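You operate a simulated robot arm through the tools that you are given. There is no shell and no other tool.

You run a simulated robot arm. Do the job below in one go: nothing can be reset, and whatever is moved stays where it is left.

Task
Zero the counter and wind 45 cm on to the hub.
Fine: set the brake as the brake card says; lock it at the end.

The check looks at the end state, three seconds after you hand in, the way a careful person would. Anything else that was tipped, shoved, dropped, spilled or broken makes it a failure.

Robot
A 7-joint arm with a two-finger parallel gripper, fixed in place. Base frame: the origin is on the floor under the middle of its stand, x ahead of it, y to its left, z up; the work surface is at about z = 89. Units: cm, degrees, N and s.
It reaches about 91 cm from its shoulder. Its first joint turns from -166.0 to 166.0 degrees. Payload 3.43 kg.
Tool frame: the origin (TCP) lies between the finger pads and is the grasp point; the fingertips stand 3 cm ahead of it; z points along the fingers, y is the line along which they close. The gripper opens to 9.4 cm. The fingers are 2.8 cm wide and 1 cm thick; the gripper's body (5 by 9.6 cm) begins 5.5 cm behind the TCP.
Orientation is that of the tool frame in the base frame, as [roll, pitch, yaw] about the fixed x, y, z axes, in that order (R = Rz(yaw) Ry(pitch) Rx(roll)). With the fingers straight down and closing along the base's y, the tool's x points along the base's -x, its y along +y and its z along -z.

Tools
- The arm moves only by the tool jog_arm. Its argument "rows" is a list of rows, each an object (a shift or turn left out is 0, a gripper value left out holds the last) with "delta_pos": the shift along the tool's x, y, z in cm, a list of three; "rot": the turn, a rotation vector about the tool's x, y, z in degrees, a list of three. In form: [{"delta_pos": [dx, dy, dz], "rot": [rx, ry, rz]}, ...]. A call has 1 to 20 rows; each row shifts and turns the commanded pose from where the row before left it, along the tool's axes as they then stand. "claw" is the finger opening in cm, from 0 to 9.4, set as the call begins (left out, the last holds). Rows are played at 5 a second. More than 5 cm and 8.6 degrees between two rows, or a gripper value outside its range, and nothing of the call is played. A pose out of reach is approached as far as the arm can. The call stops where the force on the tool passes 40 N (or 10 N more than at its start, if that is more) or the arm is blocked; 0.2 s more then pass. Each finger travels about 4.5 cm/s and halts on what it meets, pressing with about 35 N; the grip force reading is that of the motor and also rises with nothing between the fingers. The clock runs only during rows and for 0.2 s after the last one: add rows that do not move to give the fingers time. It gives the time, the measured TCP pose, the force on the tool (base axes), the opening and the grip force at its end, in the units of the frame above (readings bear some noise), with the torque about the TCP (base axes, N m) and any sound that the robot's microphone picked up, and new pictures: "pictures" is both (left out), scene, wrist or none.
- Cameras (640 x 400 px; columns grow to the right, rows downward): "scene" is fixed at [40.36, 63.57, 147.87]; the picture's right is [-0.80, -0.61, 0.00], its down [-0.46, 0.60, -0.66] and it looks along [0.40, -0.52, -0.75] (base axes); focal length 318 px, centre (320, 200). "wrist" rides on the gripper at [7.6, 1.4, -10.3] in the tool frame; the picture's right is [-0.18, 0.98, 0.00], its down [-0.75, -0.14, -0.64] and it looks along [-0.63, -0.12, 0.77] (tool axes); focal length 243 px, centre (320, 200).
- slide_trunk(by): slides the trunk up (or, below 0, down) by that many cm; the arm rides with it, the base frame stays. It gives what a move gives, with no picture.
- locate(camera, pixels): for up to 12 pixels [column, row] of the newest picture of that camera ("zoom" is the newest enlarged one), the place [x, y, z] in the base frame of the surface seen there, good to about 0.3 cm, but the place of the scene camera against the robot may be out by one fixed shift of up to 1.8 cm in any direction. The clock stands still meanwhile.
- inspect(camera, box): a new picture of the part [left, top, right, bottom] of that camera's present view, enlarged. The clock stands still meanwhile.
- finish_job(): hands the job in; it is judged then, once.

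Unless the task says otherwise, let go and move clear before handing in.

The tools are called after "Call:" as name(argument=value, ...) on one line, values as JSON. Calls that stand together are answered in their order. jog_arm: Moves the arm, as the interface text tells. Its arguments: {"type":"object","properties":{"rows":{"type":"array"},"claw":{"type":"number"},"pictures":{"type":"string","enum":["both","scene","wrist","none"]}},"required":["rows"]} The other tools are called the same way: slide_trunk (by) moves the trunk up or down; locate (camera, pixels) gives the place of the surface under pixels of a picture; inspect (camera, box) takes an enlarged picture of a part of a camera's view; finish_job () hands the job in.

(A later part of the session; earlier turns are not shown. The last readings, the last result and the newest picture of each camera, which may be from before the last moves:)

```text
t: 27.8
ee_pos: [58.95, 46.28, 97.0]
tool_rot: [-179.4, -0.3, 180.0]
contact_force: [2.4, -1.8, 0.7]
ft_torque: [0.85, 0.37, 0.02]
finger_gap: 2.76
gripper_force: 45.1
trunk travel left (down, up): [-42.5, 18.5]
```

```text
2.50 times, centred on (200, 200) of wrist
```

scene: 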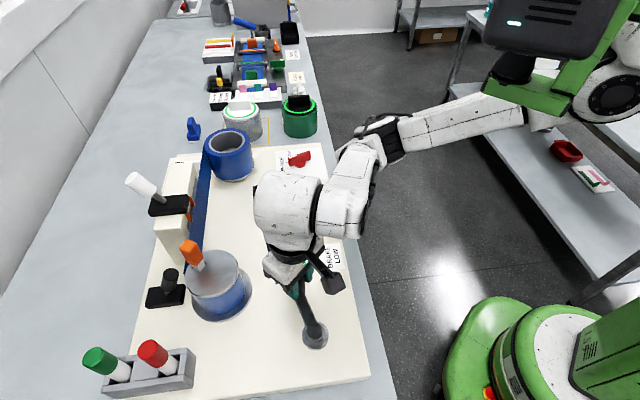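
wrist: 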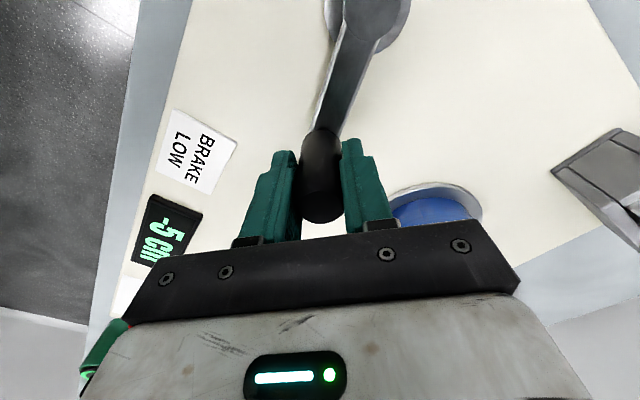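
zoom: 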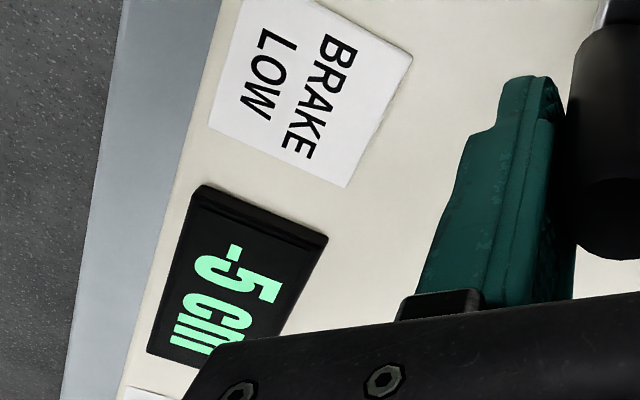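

The counter reads −5 cm, so counter‑clockwise cranking unwinds and winding on needs the crank to turn clockwise. I'll check the hub and tape state in the scene before reversing.

Call:
inspect(camera="scene", box=[120, 160, 280, 330])

```text
2.35 times, centred on (200, 245) of scene
```

zoom: 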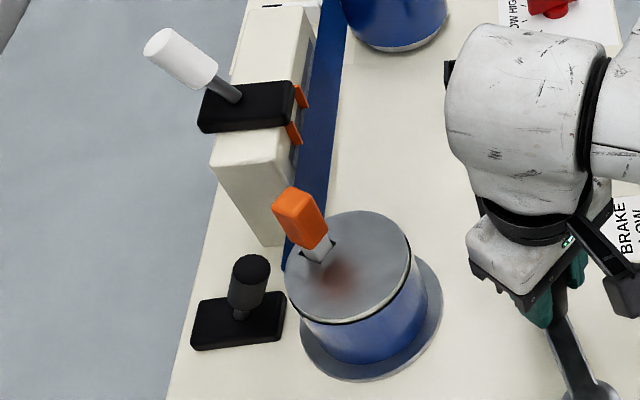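

The tape path looks intact and the hub simply backed up a little. I'll now turn the crank clockwise by 30° and read the counter again.

Call:
jog_arm(rows=[{"delta_pos": [0.373, -0.585, 0]}, {"delta_pos": [0.423, -0.551, 0]}, {"delta_pos": [0.469, -0.512, 0]}, {"delta_pos": [0, 0, 0]}], pictures="both")

Call:
inspect(camera="wrist", box=[100, 120, 300, 280])

Call:
inspect(camera="scene", box=[120, 160, 280, 330])

```text
t: 28.8
ee_pos: [57.79, 44.59, 96.71]
tool_rot: [-179.3, -0.3, -180.0]
contact_force: [2.1, -1.8, -7.4]
ft_torque: [1.24, -0.58, -0.04]
finger_gap: 2.77
gripper_force: 44.5
trunk travel left (down, up): [-42.5, 18.5]
```

scene: 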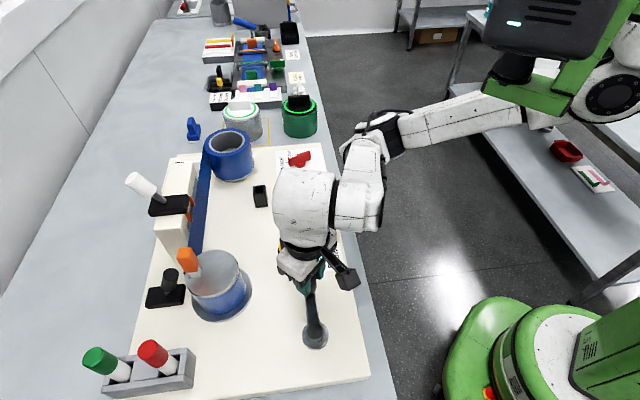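
wrist: 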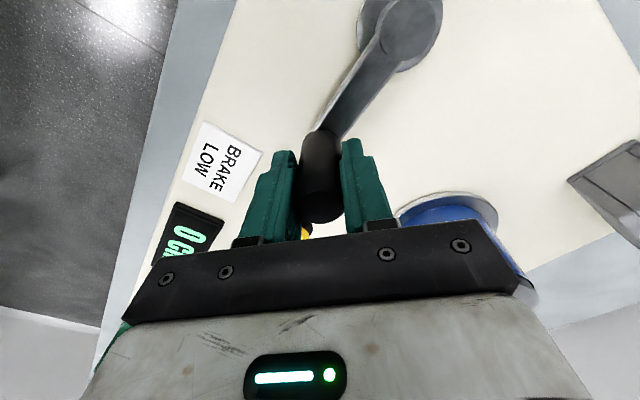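

```text
2.50 times, centred on (200, 200) of wrist
```

zoom: 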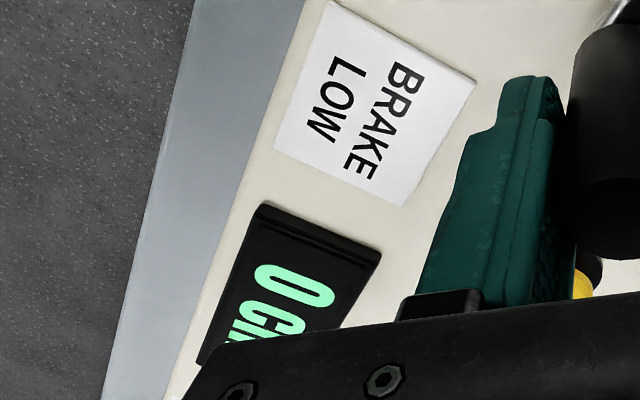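

```text
2.35 times, centred on (200, 245) of scene
```

zoom: 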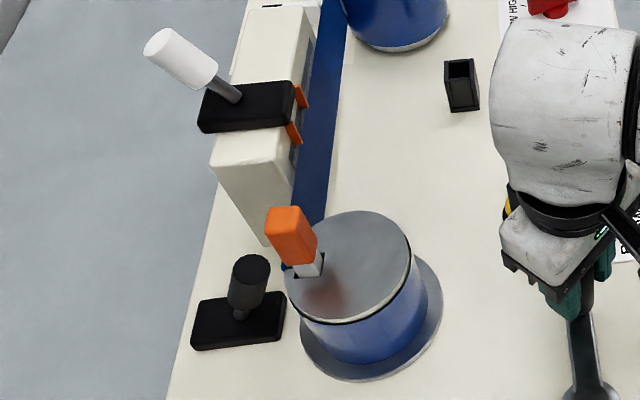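

The counter is back at 0, so there's no slack and the ratio is about 1 cm per 3° of crank. I'll keep turning clockwise another 30° and check.

Call:
jog_arm(rows=[{"delta_pos": [0.512, -0.469, 0]}, {"delta_pos": [0.551, -0.423, 0]}, {"delta_pos": [0.585, -0.373, 0]}, {"delta_pos": [0.616, -0.32, 0]}, {"delta_pos": [0.641, -0.266, 0]}, {"delta_pos": [0.662, -0.209, 0]}, {"delta_pos": [0, 0, 0]}], pictures="both")

Call:
inspect(camera="wrist", box=[100, 120, 300, 280])

Call:
inspect(camera="scene", box=[120, 160, 280, 330])

```text
t: 30.4
ee_pos: [54.11, 42.61, 96.82]
tool_rot: [-179.2, -0.2, 180.0]
contact_force: [4.5, -15.4, -22.6]
ft_torque: [1.16, -0.18, -0.03]
finger_gap: 2.76
gripper_force: 44.8
trunk travel left (down, up): [-42.5, 18.5]
```

scene: 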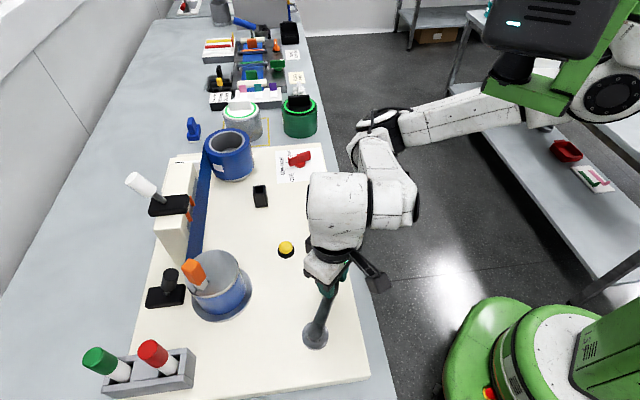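
wrist: 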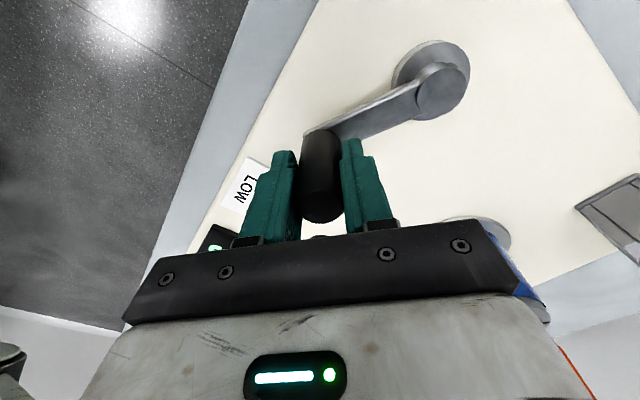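

```text
2.50 times, centred on (200, 200) of wrist
```

zoom: 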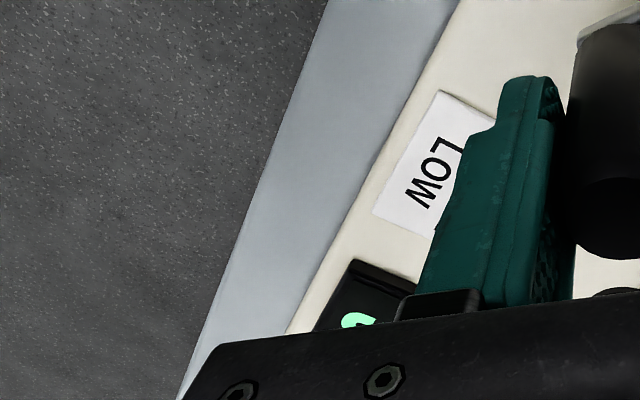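

```text
2.35 times, centred on (200, 245) of scene
```

zoom: 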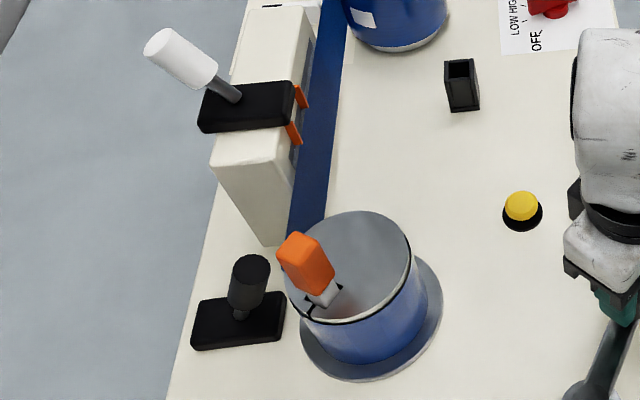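

The crank followed to −75°, but forces of about 15 N in −y and 22 N in −z are building from small path errors, and the display is hidden. I'll ease the commanded pose slightly outward and down, then turn the tool yaw about the handle so that the camera sees the display.

Call:
jog_arm(rows=[{"delta_pos": [0, -0.08, 0.06]}, {"delta_pos": [0, 0, 0]}], pictures="none")

Call:
jog_arm(rows=[{"rot": [0, 0, -5]}, {"rot": [0, 0, -5]}, {"rot": [0, 0, -5]}, {"rot": [0, 0, -5]}, {"rot": [0, 0, -5]}, {"rot": [0, 0, -5]}, {"delta_pos": [0, 0, 0]}], pictures="both")

```text
t: 31.0
ee_pos: [54.23, 42.52, 96.89]
tool_rot: [-179.3, -0.3, 179.9]
contact_force: [4.0, -14.4, -20.7]
ft_torque: [0.87, 0.35, -0.02]
finger_gap: 2.79
gripper_force: 45.3
trunk travel left (down, up): [-42.5, 18.5]
```

```text
t: 32.6
ee_pos: [54.35, 42.37, 96.87]
tool_rot: [-179.5, -0.6, -150.0]
contact_force: [8.2, -28.1, -15.8]
ft_torque: [0.74, 0.43, -0.04]
finger_gap: 2.8
gripper_force: 45.4
trunk travel left (down, up): [-42.5, 18.5]
```

scene: 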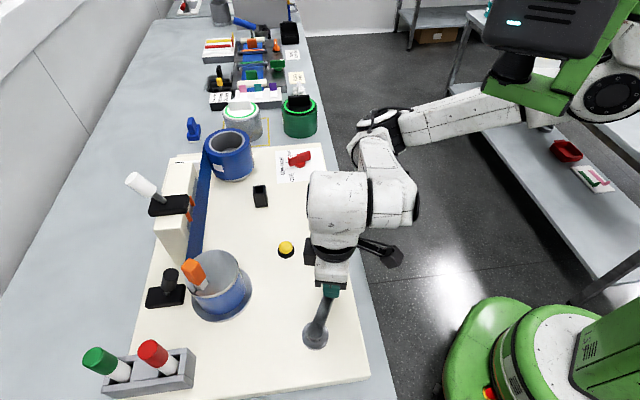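
wrist: 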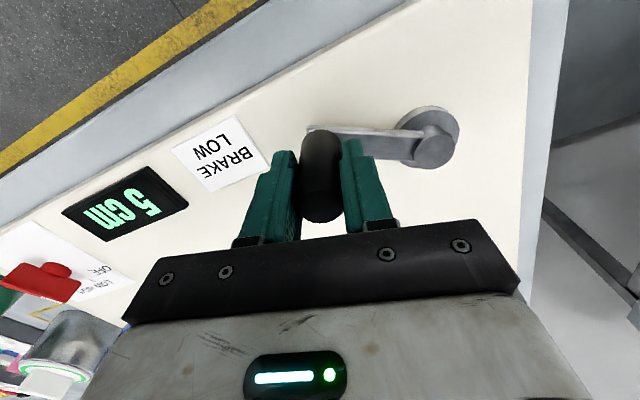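

The display reads 5 cm at this crank angle. I'll zoom in to be sure of the number, and open and re‑close the fingers to relieve the built‑up side force.

Call:
inspect(camera="wrist", box=[40, 120, 240, 260])

Call:
inspect(camera="scene", box=[150, 225, 270, 325])

Call:
jog_arm(rows=[{"delta_pos": [0, 0, 0]}, {"delta_pos": [0, 0, 0]}, {"delta_pos": [0, 0, 0]}], claw=4, pictures="wrist")

```text
2.86 times, centred on (140, 190) of wrist
```

zoom: 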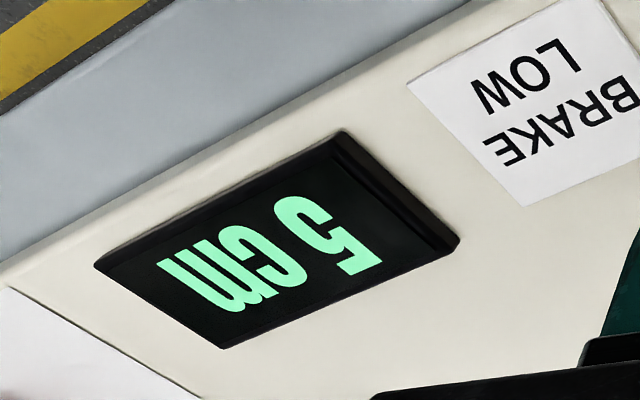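

```text
4.00 times, centred on (210, 275) of scene
```

zoom: 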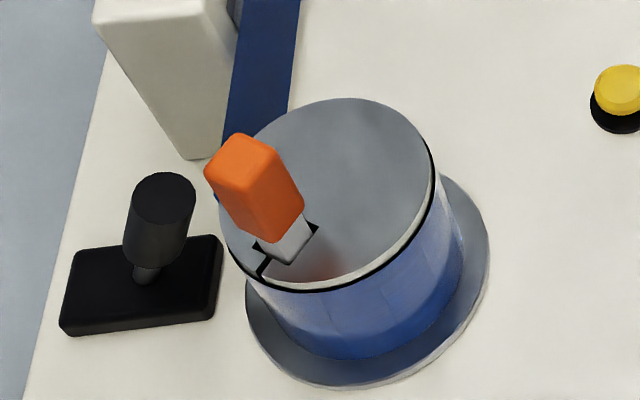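

```text
t: 33.4
ee_pos: [54.14, 42.68, 96.78]
tool_rot: [-179.6, -0.5, -149.9]
contact_force: [-0.5, -0.8, 0.2]
ft_torque: [-0.02, -0.03, 0.02]
finger_gap: 4.0
gripper_force: 0.1
trunk travel left (down, up): [-42.5, 18.5]
```

wrist: 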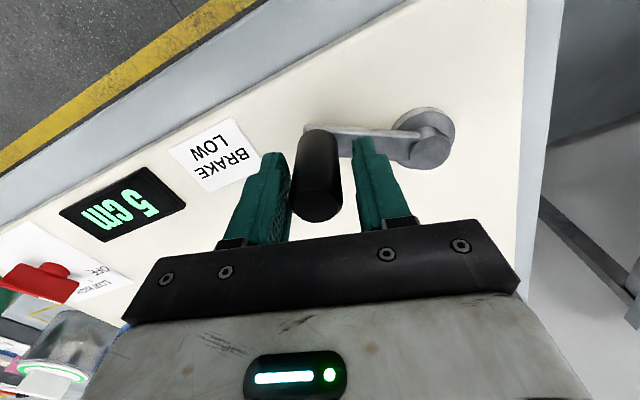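

On release the arm relaxed to (54.14,42.68), with the handle sitting about 0.25 cm towards the left finger. My circle estimate is therefore slightly small. I'll measure the pivot and handle from this view to refine it.

Call:
inspect(camera="wrist", box=[260, 80, 480, 240])

Call:
locate(camera="wrist", pixels=[[432, 148], [420, 148], [447, 150], [432, 160], [430, 138], [318, 205], [305, 205], [330, 205], [318, 216], [318, 190]])

```text
2.50 times, centred on (370, 160) of wrist
```

zoom: 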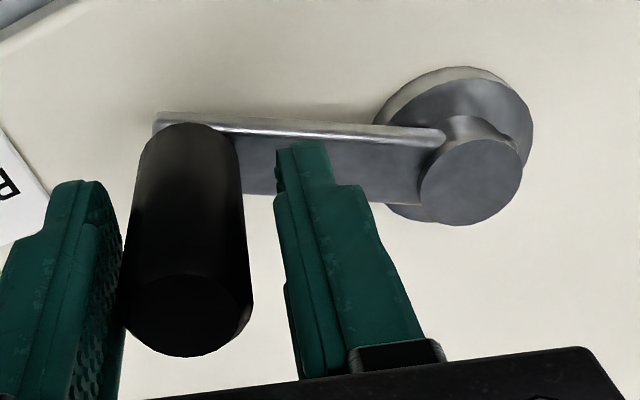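

```text
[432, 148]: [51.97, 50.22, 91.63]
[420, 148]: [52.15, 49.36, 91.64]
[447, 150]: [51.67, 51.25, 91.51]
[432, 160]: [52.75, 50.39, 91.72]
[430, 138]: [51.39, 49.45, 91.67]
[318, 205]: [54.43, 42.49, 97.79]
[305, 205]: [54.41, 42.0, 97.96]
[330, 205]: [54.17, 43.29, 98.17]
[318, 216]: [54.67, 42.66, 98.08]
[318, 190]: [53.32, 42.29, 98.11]
```

Refined circle: centre about (52.05,50.15), radius about 7.95, with the handle now at about −74°. I'll recentre by 0.25 cm and grip the handle again.

Call:
jog_arm(rows=[{"delta_pos": [0, -0.25, 0]}, {"delta_pos": [0, 0, 0]}], claw=4, pictures="none")

Call:
jog_arm(rows=[{"delta_pos": [0, 0, 0]}, {"delta_pos": [0, 0, 0]}, {"delta_pos": [0, 0, 0]}], claw=2, pictures="wrist")

```text
t: 34.0
ee_pos: [54.38, 42.28, 96.9]
tool_rot: [-179.7, -0.6, -150.0]
contact_force: [0.9, -0.5, -0.7]
ft_torque: [0.04, 0.0, -0.01]
finger_gap: 4.0
gripper_force: 0.0
trunk travel left (down, up): [-42.5, 18.5]
```

```text
t: 34.8
ee_pos: [54.38, 42.38, 96.86]
tool_rot: [-179.6, -0.5, -150.0]
contact_force: [-1.4, 6.0, -1.6]
ft_torque: [0.57, 0.37, 0.03]
finger_gap: 2.75
gripper_force: 45.0
trunk travel left (down, up): [-42.5, 18.5]
```

wrist: 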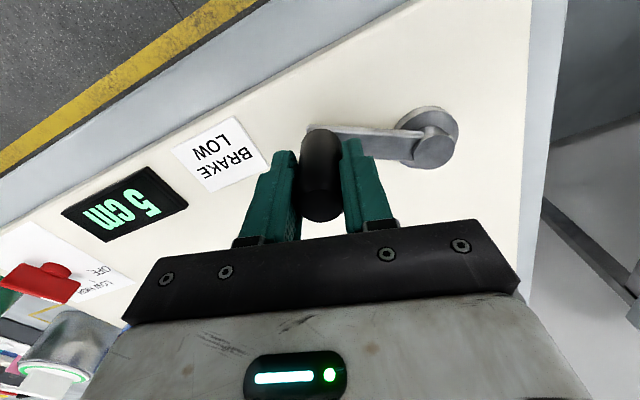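

The grip is relaxed now (about 6 N) and the counter reads 5 cm. I'll continue clockwise in small steps, watching the counter to learn its step size.

Call:
jog_arm(rows=[{"delta_pos": [0.665, 0.197, 0]}, {"delta_pos": [0, 0, 0]}], pictures="wrist")

Call:
jog_arm(rows=[{"delta_pos": [0.646, 0.254, 0]}, {"delta_pos": [0, 0, 0]}], pictures="wrist")

Call:
jog_arm(rows=[{"delta_pos": [0.621, 0.31, 0]}, {"delta_pos": [0, 0, 0]}], pictures="wrist")

```text
t: 35.4
ee_pos: [53.77, 42.24, 96.92]
tool_rot: [-179.7, -0.5, -150.0]
contact_force: [-0.1, 6.7, 0.3]
ft_torque: [0.55, 0.6, -0.01]
finger_gap: 2.72
gripper_force: 44.9
trunk travel left (down, up): [-42.5, 18.5]
```

wrist: 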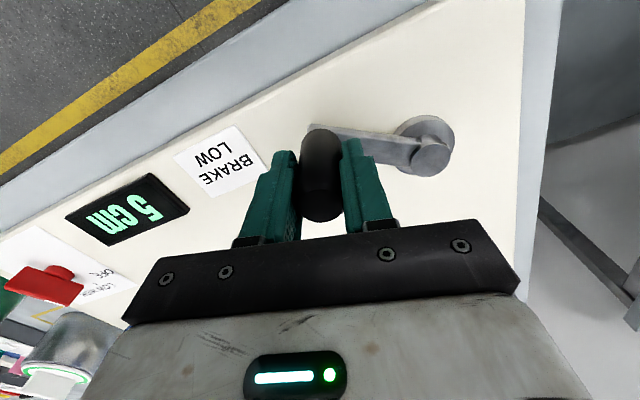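

```text
t: 36.0
ee_pos: [52.98, 42.11, 96.82]
tool_rot: [-179.5, -0.6, -150.0]
contact_force: [-1.1, 9.5, -1.9]
ft_torque: [0.79, 0.16, 0.03]
finger_gap: 2.77
gripper_force: 45.2
trunk travel left (down, up): [-42.5, 18.5]
```

wrist: 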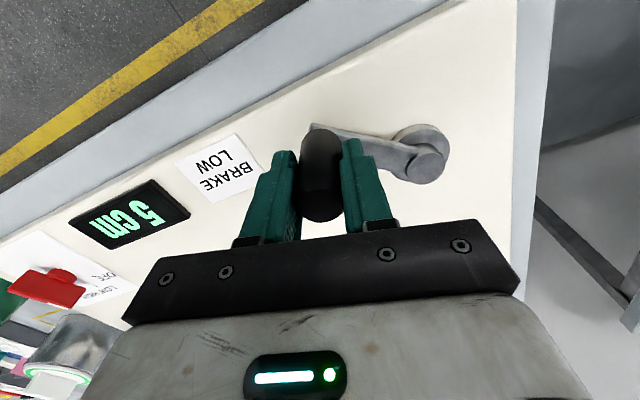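

```text
t: 36.6
ee_pos: [52.22, 42.05, 96.93]
tool_rot: [-179.7, -0.5, -150.0]
contact_force: [-0.8, 13.0, -1.3]
ft_torque: [0.75, 0.12, 0.01]
finger_gap: 2.75
gripper_force: 44.9
trunk travel left (down, up): [-42.5, 18.5]
```

wrist: 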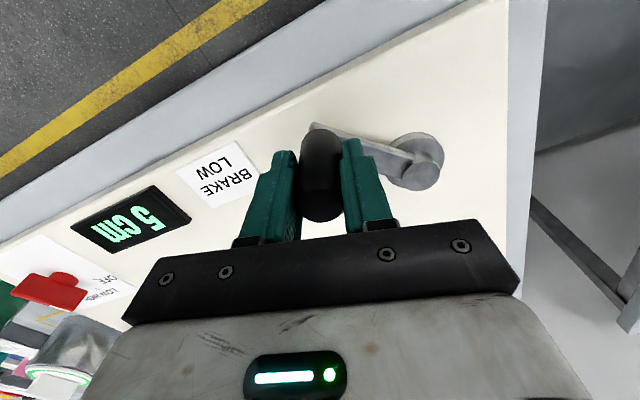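

Still 5 cm after 15° more, so the display counts in 5 cm steps. I'll continue in 5° steps with a small radius correction, to find where it changes to 10.

Call:
jog_arm(rows=[{"delta_pos": [0.532, 0.467, 0]}, {"delta_pos": [0, 0, 0]}], pictures="wrist")

Call:
jog_arm(rows=[{"delta_pos": [0.558, 0.413, 0]}, {"delta_pos": [0, 0, 0]}], pictures="wrist")

Call:
jog_arm(rows=[{"delta_pos": [0.52, 0.46, 0]}, {"delta_pos": [0, 0, 0]}], pictures="both")

```text
t: 37.2
ee_pos: [51.7, 42.16, 96.83]
tool_rot: [-179.5, -0.6, -150.0]
contact_force: [1.6, 2.1, -6.0]
ft_torque: [1.22, -0.4, -0.01]
finger_gap: 2.74
gripper_force: 45.4
trunk travel left (down, up): [-42.5, 18.5]
```

wrist: 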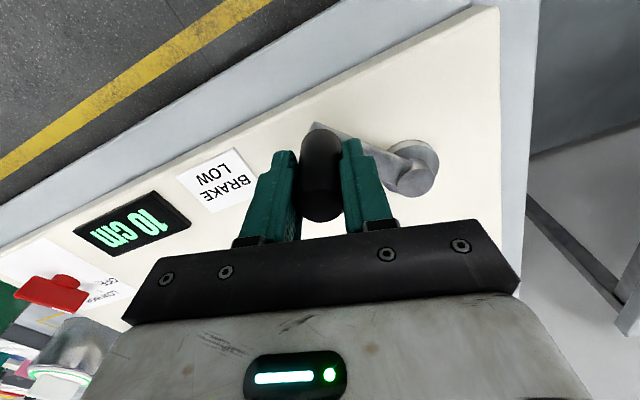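

```text
t: 37.8
ee_pos: [50.89, 42.17, 96.88]
tool_rot: [-179.7, -0.7, -149.9]
contact_force: [0.2, 0.0, -5.5]
ft_torque: [0.68, 0.1, -0.03]
finger_gap: 2.73
gripper_force: 45.0
trunk travel left (down, up): [-42.5, 18.5]
```

wrist: 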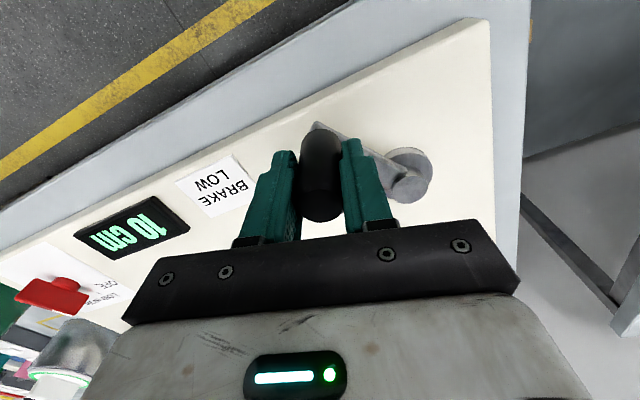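

```text
t: 38.4
ee_pos: [50.2, 42.39, 96.89]
tool_rot: [-179.6, -0.7, -150.0]
contact_force: [0.7, -2.6, -1.5]
ft_torque: [0.18, 0.91, 0.0]
finger_gap: 2.77
gripper_force: 44.9
trunk travel left (down, up): [-42.5, 18.5]
```

scene: 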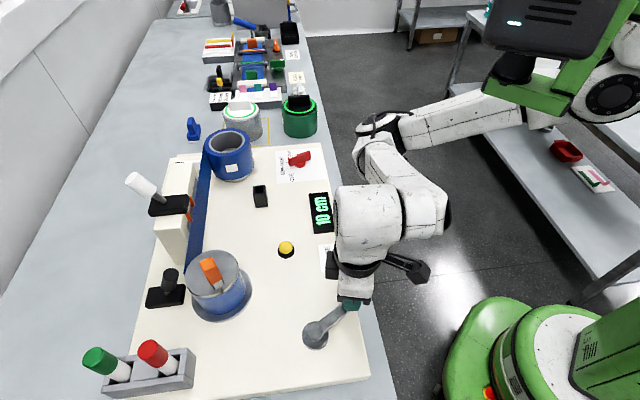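
wrist: 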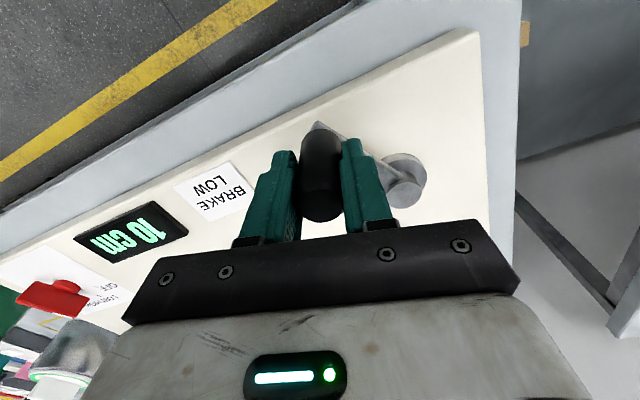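

The counter went to 10 between crank angles −88.8° and −92.5°, and the scene camera can now see the display at (321,208). I'll keep stepping 5° at a time to find the next change.

Call:
jog_arm(rows=[{"delta_pos": [0.478, 0.503, 0]}, {"delta_pos": [0, 0, 0]}], pictures="wrist")

Call:
jog_arm(rows=[{"delta_pos": [0.432, 0.543, 0]}, {"delta_pos": [0, 0, 0]}], pictures="wrist")

Call:
jog_arm(rows=[{"delta_pos": [0.383, 0.579, 0]}, {"delta_pos": [0, 0, 0]}], pictures="both")

```text
t: 39.0
ee_pos: [49.58, 42.57, 96.79]
tool_rot: [-179.6, -0.6, -150.0]
contact_force: [-0.6, -6.3, -0.1]
ft_torque: [0.29, 0.86, -0.01]
finger_gap: 2.72
gripper_force: 44.9
trunk travel left (down, up): [-42.5, 18.5]
```

wrist: 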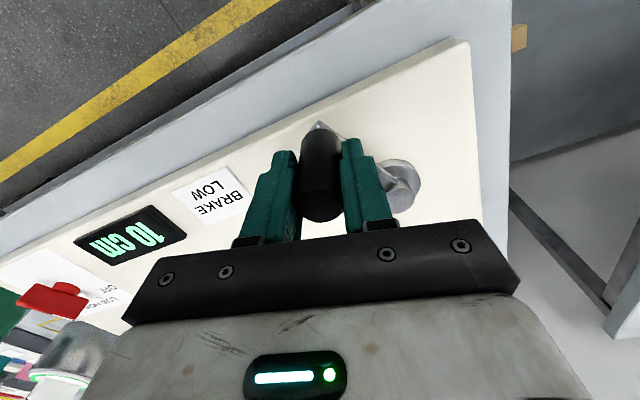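

```text
t: 39.6
ee_pos: [48.85, 42.78, 96.89]
tool_rot: [-179.5, -0.5, -150.0]
contact_force: [-1.2, -2.4, 0.4]
ft_torque: [0.3, 0.64, 0.04]
finger_gap: 2.74
gripper_force: 44.9
trunk travel left (down, up): [-42.5, 18.5]
```

wrist: 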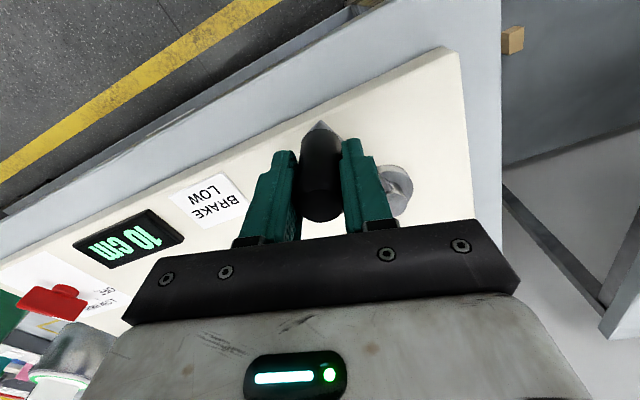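

```text
t: 40.2
ee_pos: [48.37, 43.07, 96.9]
tool_rot: [-179.6, -0.5, -150.0]
contact_force: [-3.3, -6.3, -0.5]
ft_torque: [0.71, 0.14, -0.01]
finger_gap: 2.73
gripper_force: 45.1
trunk travel left (down, up): [-42.5, 18.5]
```

scene: 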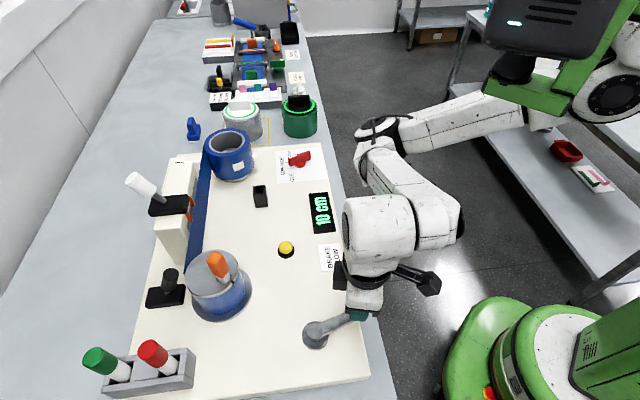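
wrist: 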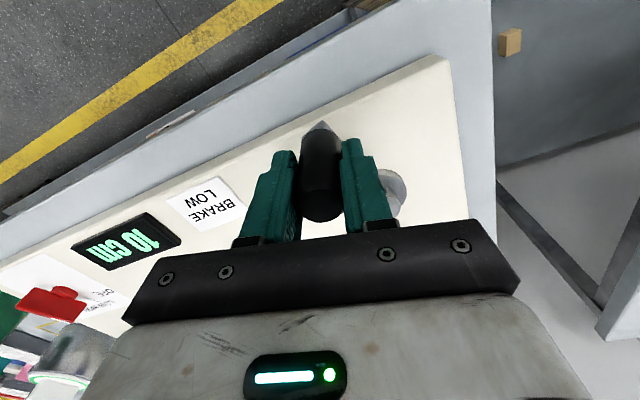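

The crank is at about −117.5° and the counter is still 10 cm. I'll continue stepping.

Call:
jog_arm(rows=[{"delta_pos": [0.331, 0.61, 0]}, {"delta_pos": [0, 0, 0]}], pictures="scene")

Call:
jog_arm(rows=[{"delta_pos": [0.277, 0.636, 0]}, {"delta_pos": [0, 0, 0]}], pictures="scene")

Call:
jog_arm(rows=[{"delta_pos": [0.22, 0.658, 0]}, {"delta_pos": [0, 0, 0]}], pictures="scene")

```text
t: 40.8
ee_pos: [47.62, 43.44, 96.96]
tool_rot: [-179.6, -0.5, -149.9]
contact_force: [-4.8, -5.9, -2.9]
ft_torque: [0.93, -0.25, -0.04]
finger_gap: 2.73
gripper_force: 44.7
trunk travel left (down, up): [-42.5, 18.5]
```

scene: 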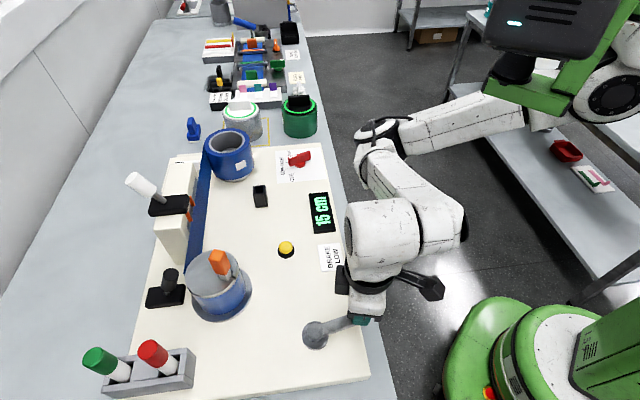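

```text
t: 41.4
ee_pos: [47.22, 43.87, 96.88]
tool_rot: [-179.6, -0.7, -150.0]
contact_force: [-4.9, -7.0, -2.1]
ft_torque: [0.56, 0.19, -0.03]
finger_gap: 2.77
gripper_force: 44.9
trunk travel left (down, up): [-42.5, 18.5]
```

scene: 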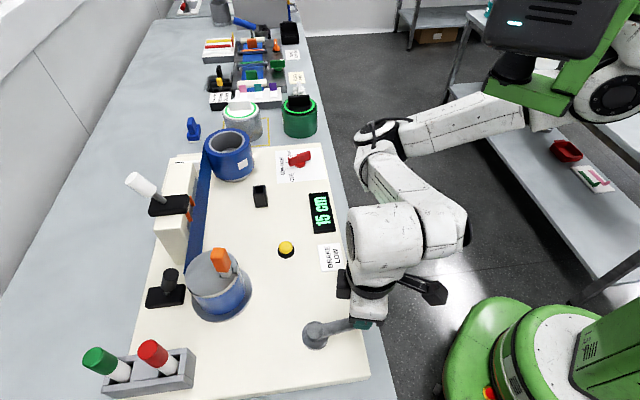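

```text
t: 42.0
ee_pos: [46.63, 44.36, 96.86]
tool_rot: [-179.6, -0.6, -150.0]
contact_force: [-6.7, -6.7, -2.3]
ft_torque: [0.46, 0.47, -0.01]
finger_gap: 2.72
gripper_force: 44.9
trunk travel left (down, up): [-42.5, 18.5]
```

scene: 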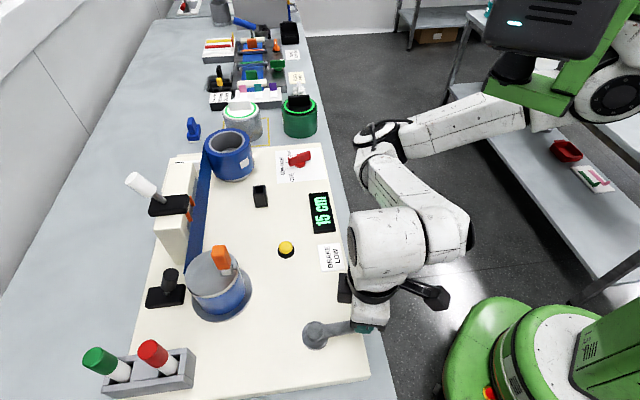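

The counter went to 15 between −117.5° and −123.4°, so it's about 30° per 5 cm (about 0.164 cm/deg, rounding to the nearest 5). That puts 45 cm at about 274° of crank from zero. I'll continue clockwise with a slight outward correction.

Call:
jog_arm(rows=[{"delta_pos": [0.24, 0.65, 0]}, {"delta_pos": [0.103, 0.686, 0]}, {"delta_pos": [0, 0, 0]}], pictures="scene")

Call:
jog_arm(rows=[{"delta_pos": [0.042, 0.693, 0]}, {"delta_pos": [0, 0, 0]}], pictures="scene")

Call:
jog_arm(rows=[{"delta_pos": [-0.018, 0.694, 0]}, {"delta_pos": [0, 0, 0]}], pictures="scene")

```text
t: 42.8
ee_pos: [45.79, 45.39, 96.86]
tool_rot: [-179.6, -0.5, -150.0]
contact_force: [-4.0, -4.2, 0.1]
ft_torque: [0.44, 0.46, 0.0]
finger_gap: 2.73
gripper_force: 45.2
trunk travel left (down, up): [-42.5, 18.5]
```

scene: 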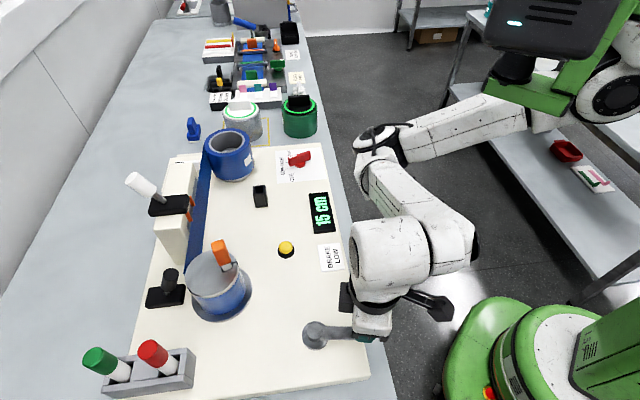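

```text
t: 43.4
ee_pos: [45.4, 45.99, 96.89]
tool_rot: [-179.5, -0.4, -150.0]
contact_force: [-6.4, -3.6, -0.3]
ft_torque: [0.75, -0.05, 0.0]
finger_gap: 2.75
gripper_force: 45.2
trunk travel left (down, up): [-42.5, 18.5]
```

scene: 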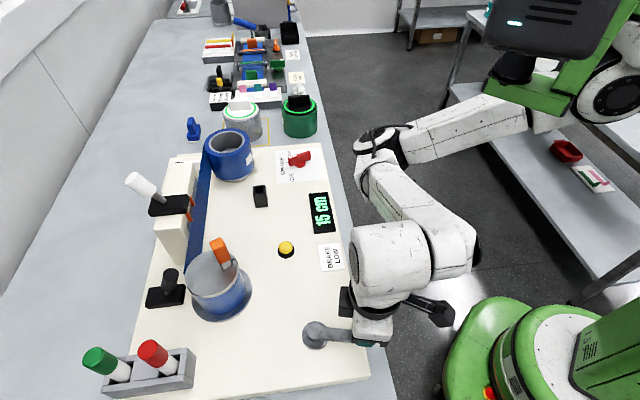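

```text
t: 44.0
ee_pos: [45.02, 46.63, 96.83]
tool_rot: [-179.5, -0.4, -149.9]
contact_force: [-4.9, -2.7, 3.8]
ft_torque: [0.48, 0.4, 0.01]
finger_gap: 2.73
gripper_force: 45.0
trunk travel left (down, up): [-42.5, 18.5]
```

scene: 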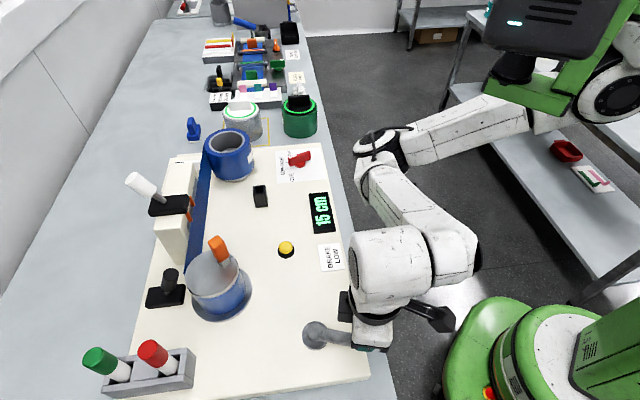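

The crank is at about −153.4° (110° from zero) and the counter still reads 15, so the rate is nearer 0.158–0.16 cm/deg. I'll step 2.5° at a time to catch the next change.

Call:
jog_arm(rows=[{"delta_pos": [0.01, 0.347, 0]}, {"delta_pos": [0, 0, 0]}], pictures="scene")

Call:
jog_arm(rows=[{"delta_pos": [-0.045, 0.345, 0]}, {"delta_pos": [0, 0, 0]}], pictures="scene")

Call:
inspect(camera="scene", box=[290, 180, 350, 240])

```text
t: 44.6
ee_pos: [44.73, 46.75, 96.88]
tool_rot: [-179.6, -0.6, -150.0]
contact_force: [0.7, -0.2, 2.4]
ft_torque: [0.37, 0.79, -0.03]
finger_gap: 2.75
gripper_force: 44.7
trunk travel left (down, up): [-42.5, 18.5]
```

scene: 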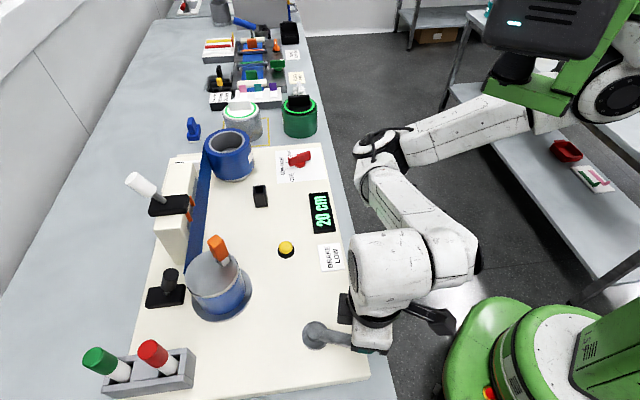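

```text
t: 45.2
ee_pos: [44.67, 46.99, 96.88]
tool_rot: [-179.6, -0.5, -150.1]
contact_force: [4.8, 1.3, -1.6]
ft_torque: [0.61, 0.46, -0.02]
finger_gap: 2.75
gripper_force: 45.4
trunk travel left (down, up): [-42.5, 18.5]
```

scene: 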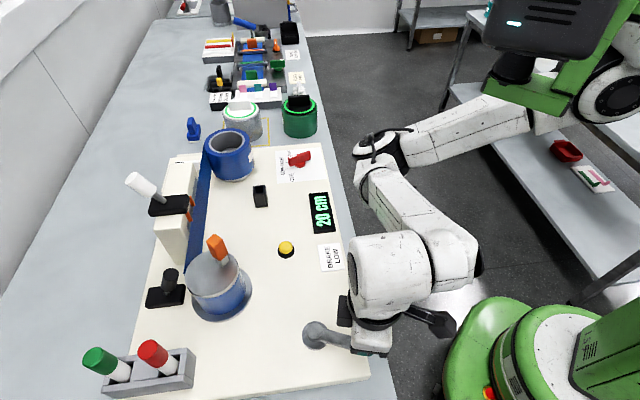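

```text
6.67 times, centred on (320, 210) of scene
```

zoom: 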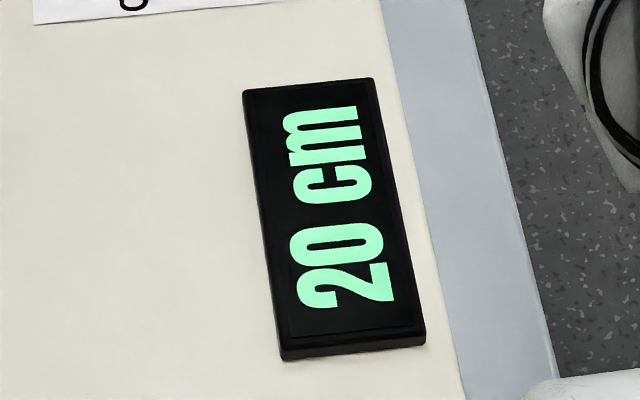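

The counter went to 20 right around −154.3°, which fits 17.5 cm at 0.16 cm/deg. I'll run on 20° and then step again near the predicted next change (about −185°).

Call:
jog_arm(rows=[{"delta_pos": [-0.138, 0.68, 0]}, {"delta_pos": [-0.197, 0.665, 0]}, {"delta_pos": [-0.254, 0.646, 0]}, {"delta_pos": [-0.31, 0.621, 0]}, {"delta_pos": [0, 0, 0]}], pictures="both")

```text
t: 46.4
ee_pos: [44.11, 49.8, 96.92]
tool_rot: [-179.6, -0.5, -150.0]
contact_force: [6.5, 0.1, 4.0]
ft_torque: [0.43, 0.21, -0.01]
finger_gap: 2.76
gripper_force: 45.5
trunk travel left (down, up): [-42.5, 18.5]
```

scene: 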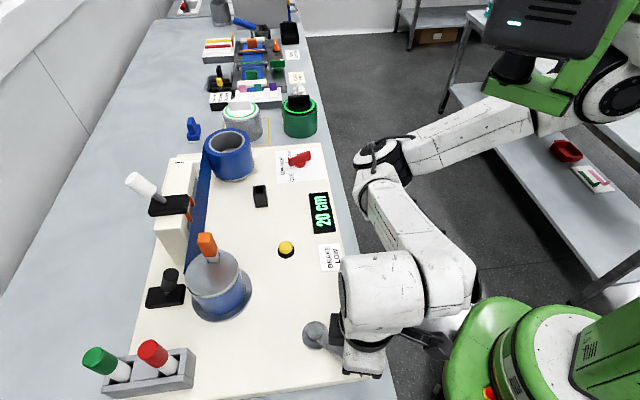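
wrist: 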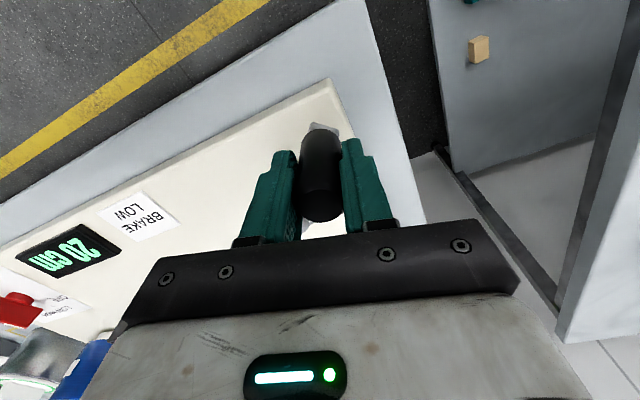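

The crank is at about −177.5°, with the counter at 20 and low forces. I'll step on through the next predicted change.

Call:
jog_arm(rows=[{"delta_pos": [-0.363, 0.592, 0]}, {"delta_pos": [0, 0, 0]}], pictures="scene")

Call:
jog_arm(rows=[{"delta_pos": [-0.413, 0.558, 0]}, {"delta_pos": [0, 0, 0]}], pictures="scene")

```text
t: 47.0
ee_pos: [44.1, 50.48, 96.82]
tool_rot: [-179.6, -0.4, -149.9]
contact_force: [7.1, -0.4, 7.0]
ft_torque: [0.49, 0.4, -0.01]
finger_gap: 2.74
gripper_force: 45.4
trunk travel left (down, up): [-42.5, 18.5]
```

scene: 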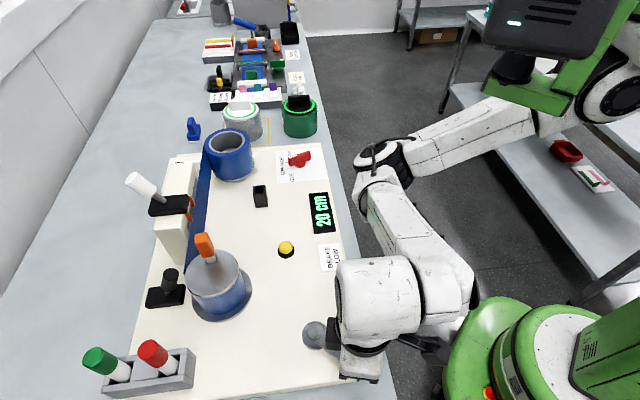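

```text
t: 47.6
ee_pos: [44.24, 51.24, 96.9]
tool_rot: [-179.5, -0.4, -149.9]
contact_force: [6.0, -0.6, 6.7]
ft_torque: [0.85, -0.31, 0.01]
finger_gap: 2.77
gripper_force: 45.5
trunk travel left (down, up): [-42.5, 18.5]
```

scene: 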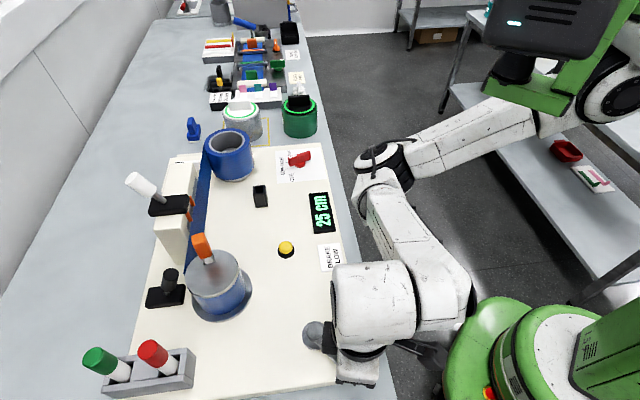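

The change to 25 came at about −185°, exactly as predicted, so 45 cm should be at about −326° of crank. I'll go on in a longer run.

Call:
jog_arm(rows=[{"delta_pos": [-0.512, 0.49, 0]}, {"delta_pos": [-0.503, 0.478, 0]}, {"delta_pos": [-0.543, 0.432, 0]}, {"delta_pos": [-0.579, 0.383, 0]}, {"delta_pos": [0, 0, 0]}], pictures="both")

```text
t: 48.8
ee_pos: [45.13, 53.98, 96.89]
tool_rot: [-179.6, -0.5, -149.9]
contact_force: [-4.2, 1.2, 20.1]
ft_torque: [0.04, 1.03, 0.02]
finger_gap: 2.77
gripper_force: 44.4
trunk travel left (down, up): [-42.5, 18.5]
```

scene: 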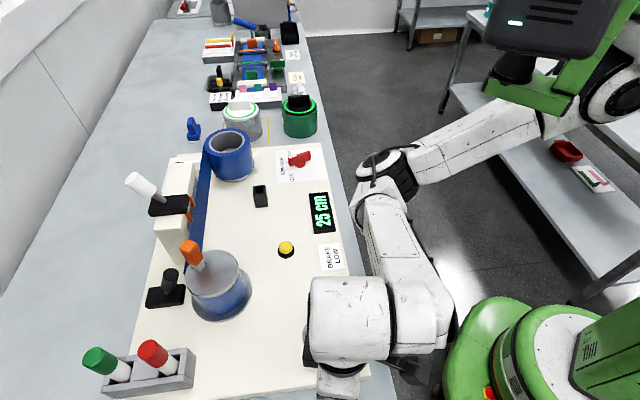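
wrist: 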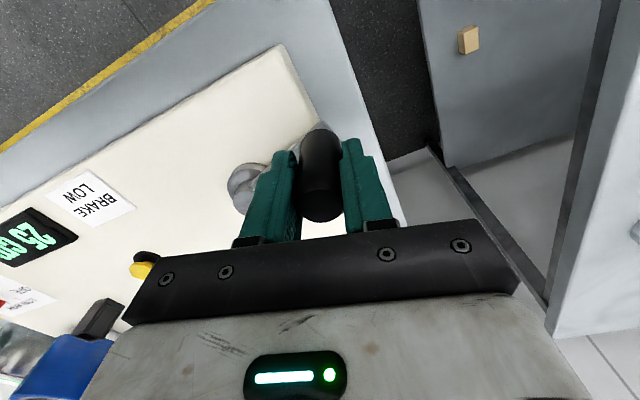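

The crank is at about −209° with the counter at 25. Vertical force has drifted to 20 N, so I'll lift the commanded height slightly while continuing.

Call:
jog_arm(rows=[{"delta_pos": [-0.61, 0.331, -0.1]}, {"delta_pos": [-0.636, 0.277, -0.03]}, {"delta_pos": [-0.658, 0.22, -0.02]}, {"delta_pos": [-0.675, 0.162, 0]}, {"delta_pos": [0, 0, 0]}], pictures="both")

```text
t: 50.0
ee_pos: [46.77, 56.16, 96.88]
tool_rot: [-179.6, -0.7, -150.0]
contact_force: [-7.6, 7.9, 3.8]
ft_torque: [0.82, 0.04, -0.02]
finger_gap: 2.73
gripper_force: 45.2
trunk travel left (down, up): [-42.5, 18.5]
```

scene: 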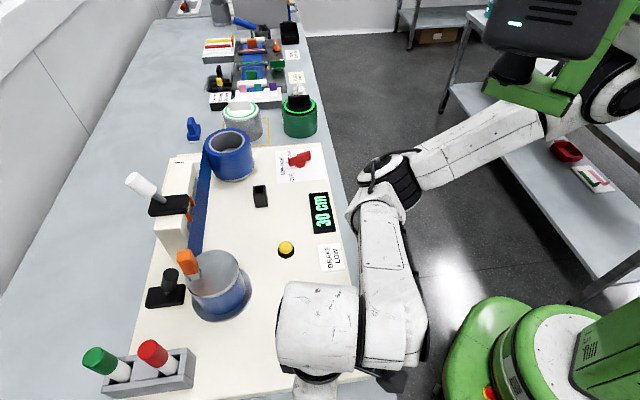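
wrist: 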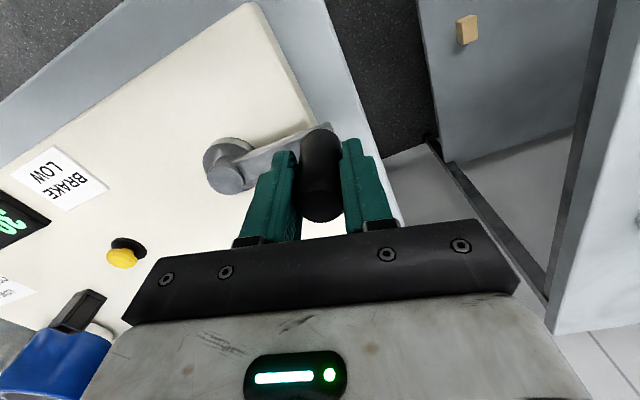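

The counter reads 30 with the crank at about −228.7°, as predicted. I'll continue with small outward and upward corrections.

Call:
jog_arm(rows=[{"delta_pos": [-0.673, 0.18, -0.03]}, {"delta_pos": [-0.693, 0.042, -0.02]}, {"delta_pos": [-0.694, -0.018, -0.02]}, {"delta_pos": [0, 0, 0]}], pictures="scene")

Call:
jog_arm(rows=[{"delta_pos": [-0.69, -0.079, -0.02]}, {"delta_pos": [0, 0, 0]}], pictures="both")

```text
t: 51.0
ee_pos: [48.59, 57.31, 96.95]
tool_rot: [-179.4, -0.7, -150.0]
contact_force: [-5.6, 10.4, -10.3]
ft_torque: [1.01, 0.1, 0.01]
finger_gap: 2.78
gripper_force: 45.3
trunk travel left (down, up): [-42.5, 18.5]
```

scene: 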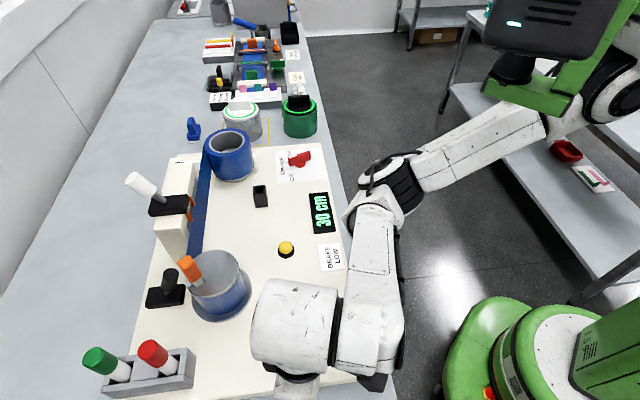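

```text
t: 51.6
ee_pos: [49.32, 57.51, 96.9]
tool_rot: [-179.5, -0.7, -150.0]
contact_force: [-5.3, 11.0, -15.7]
ft_torque: [0.83, 0.35, -0.01]
finger_gap: 2.75
gripper_force: 45.0
trunk travel left (down, up): [-42.5, 18.5]
```

scene: 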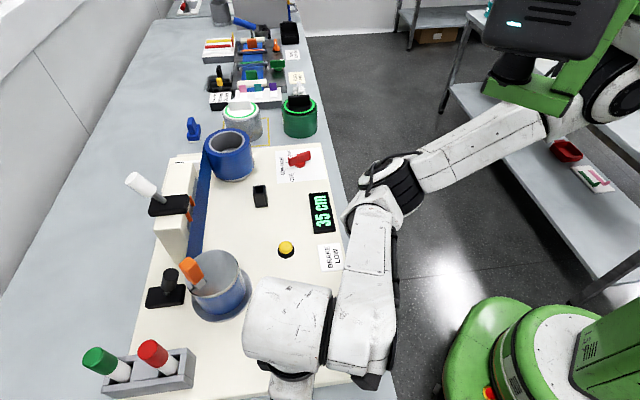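
wrist: 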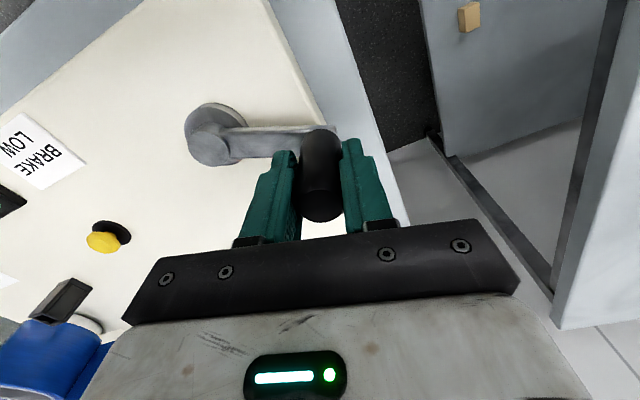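

The counter changed to 35 between −244° and −249.6°, as predicted (−248°). I'll carry on around the top of the circle, with small corrections for the force.

Call:
jog_arm(rows=[{"delta_pos": [-0.73, -0.051, 0.08]}, {"delta_pos": [-0.665, -0.197, 0]}, {"delta_pos": [-0.646, -0.254, 0]}, {"delta_pos": [-0.621, -0.31, 0]}, {"delta_pos": [0, 0, 0]}], pictures="both")

```text
t: 52.8
ee_pos: [51.99, 58.13, 96.82]
tool_rot: [-179.5, -0.6, -150.1]
contact_force: [1.0, 0.0, -4.4]
ft_torque: [0.06, 1.21, 0.03]
finger_gap: 2.75
gripper_force: 45.4
trunk travel left (down, up): [-42.5, 18.5]
```

scene: 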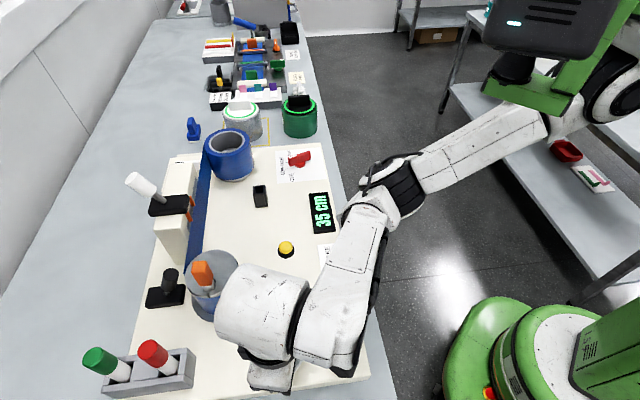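
wrist: 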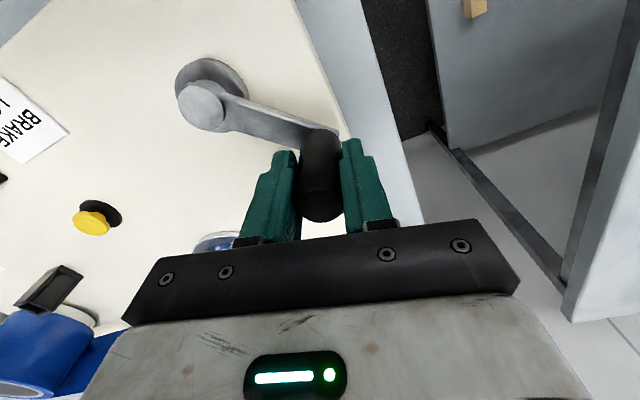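

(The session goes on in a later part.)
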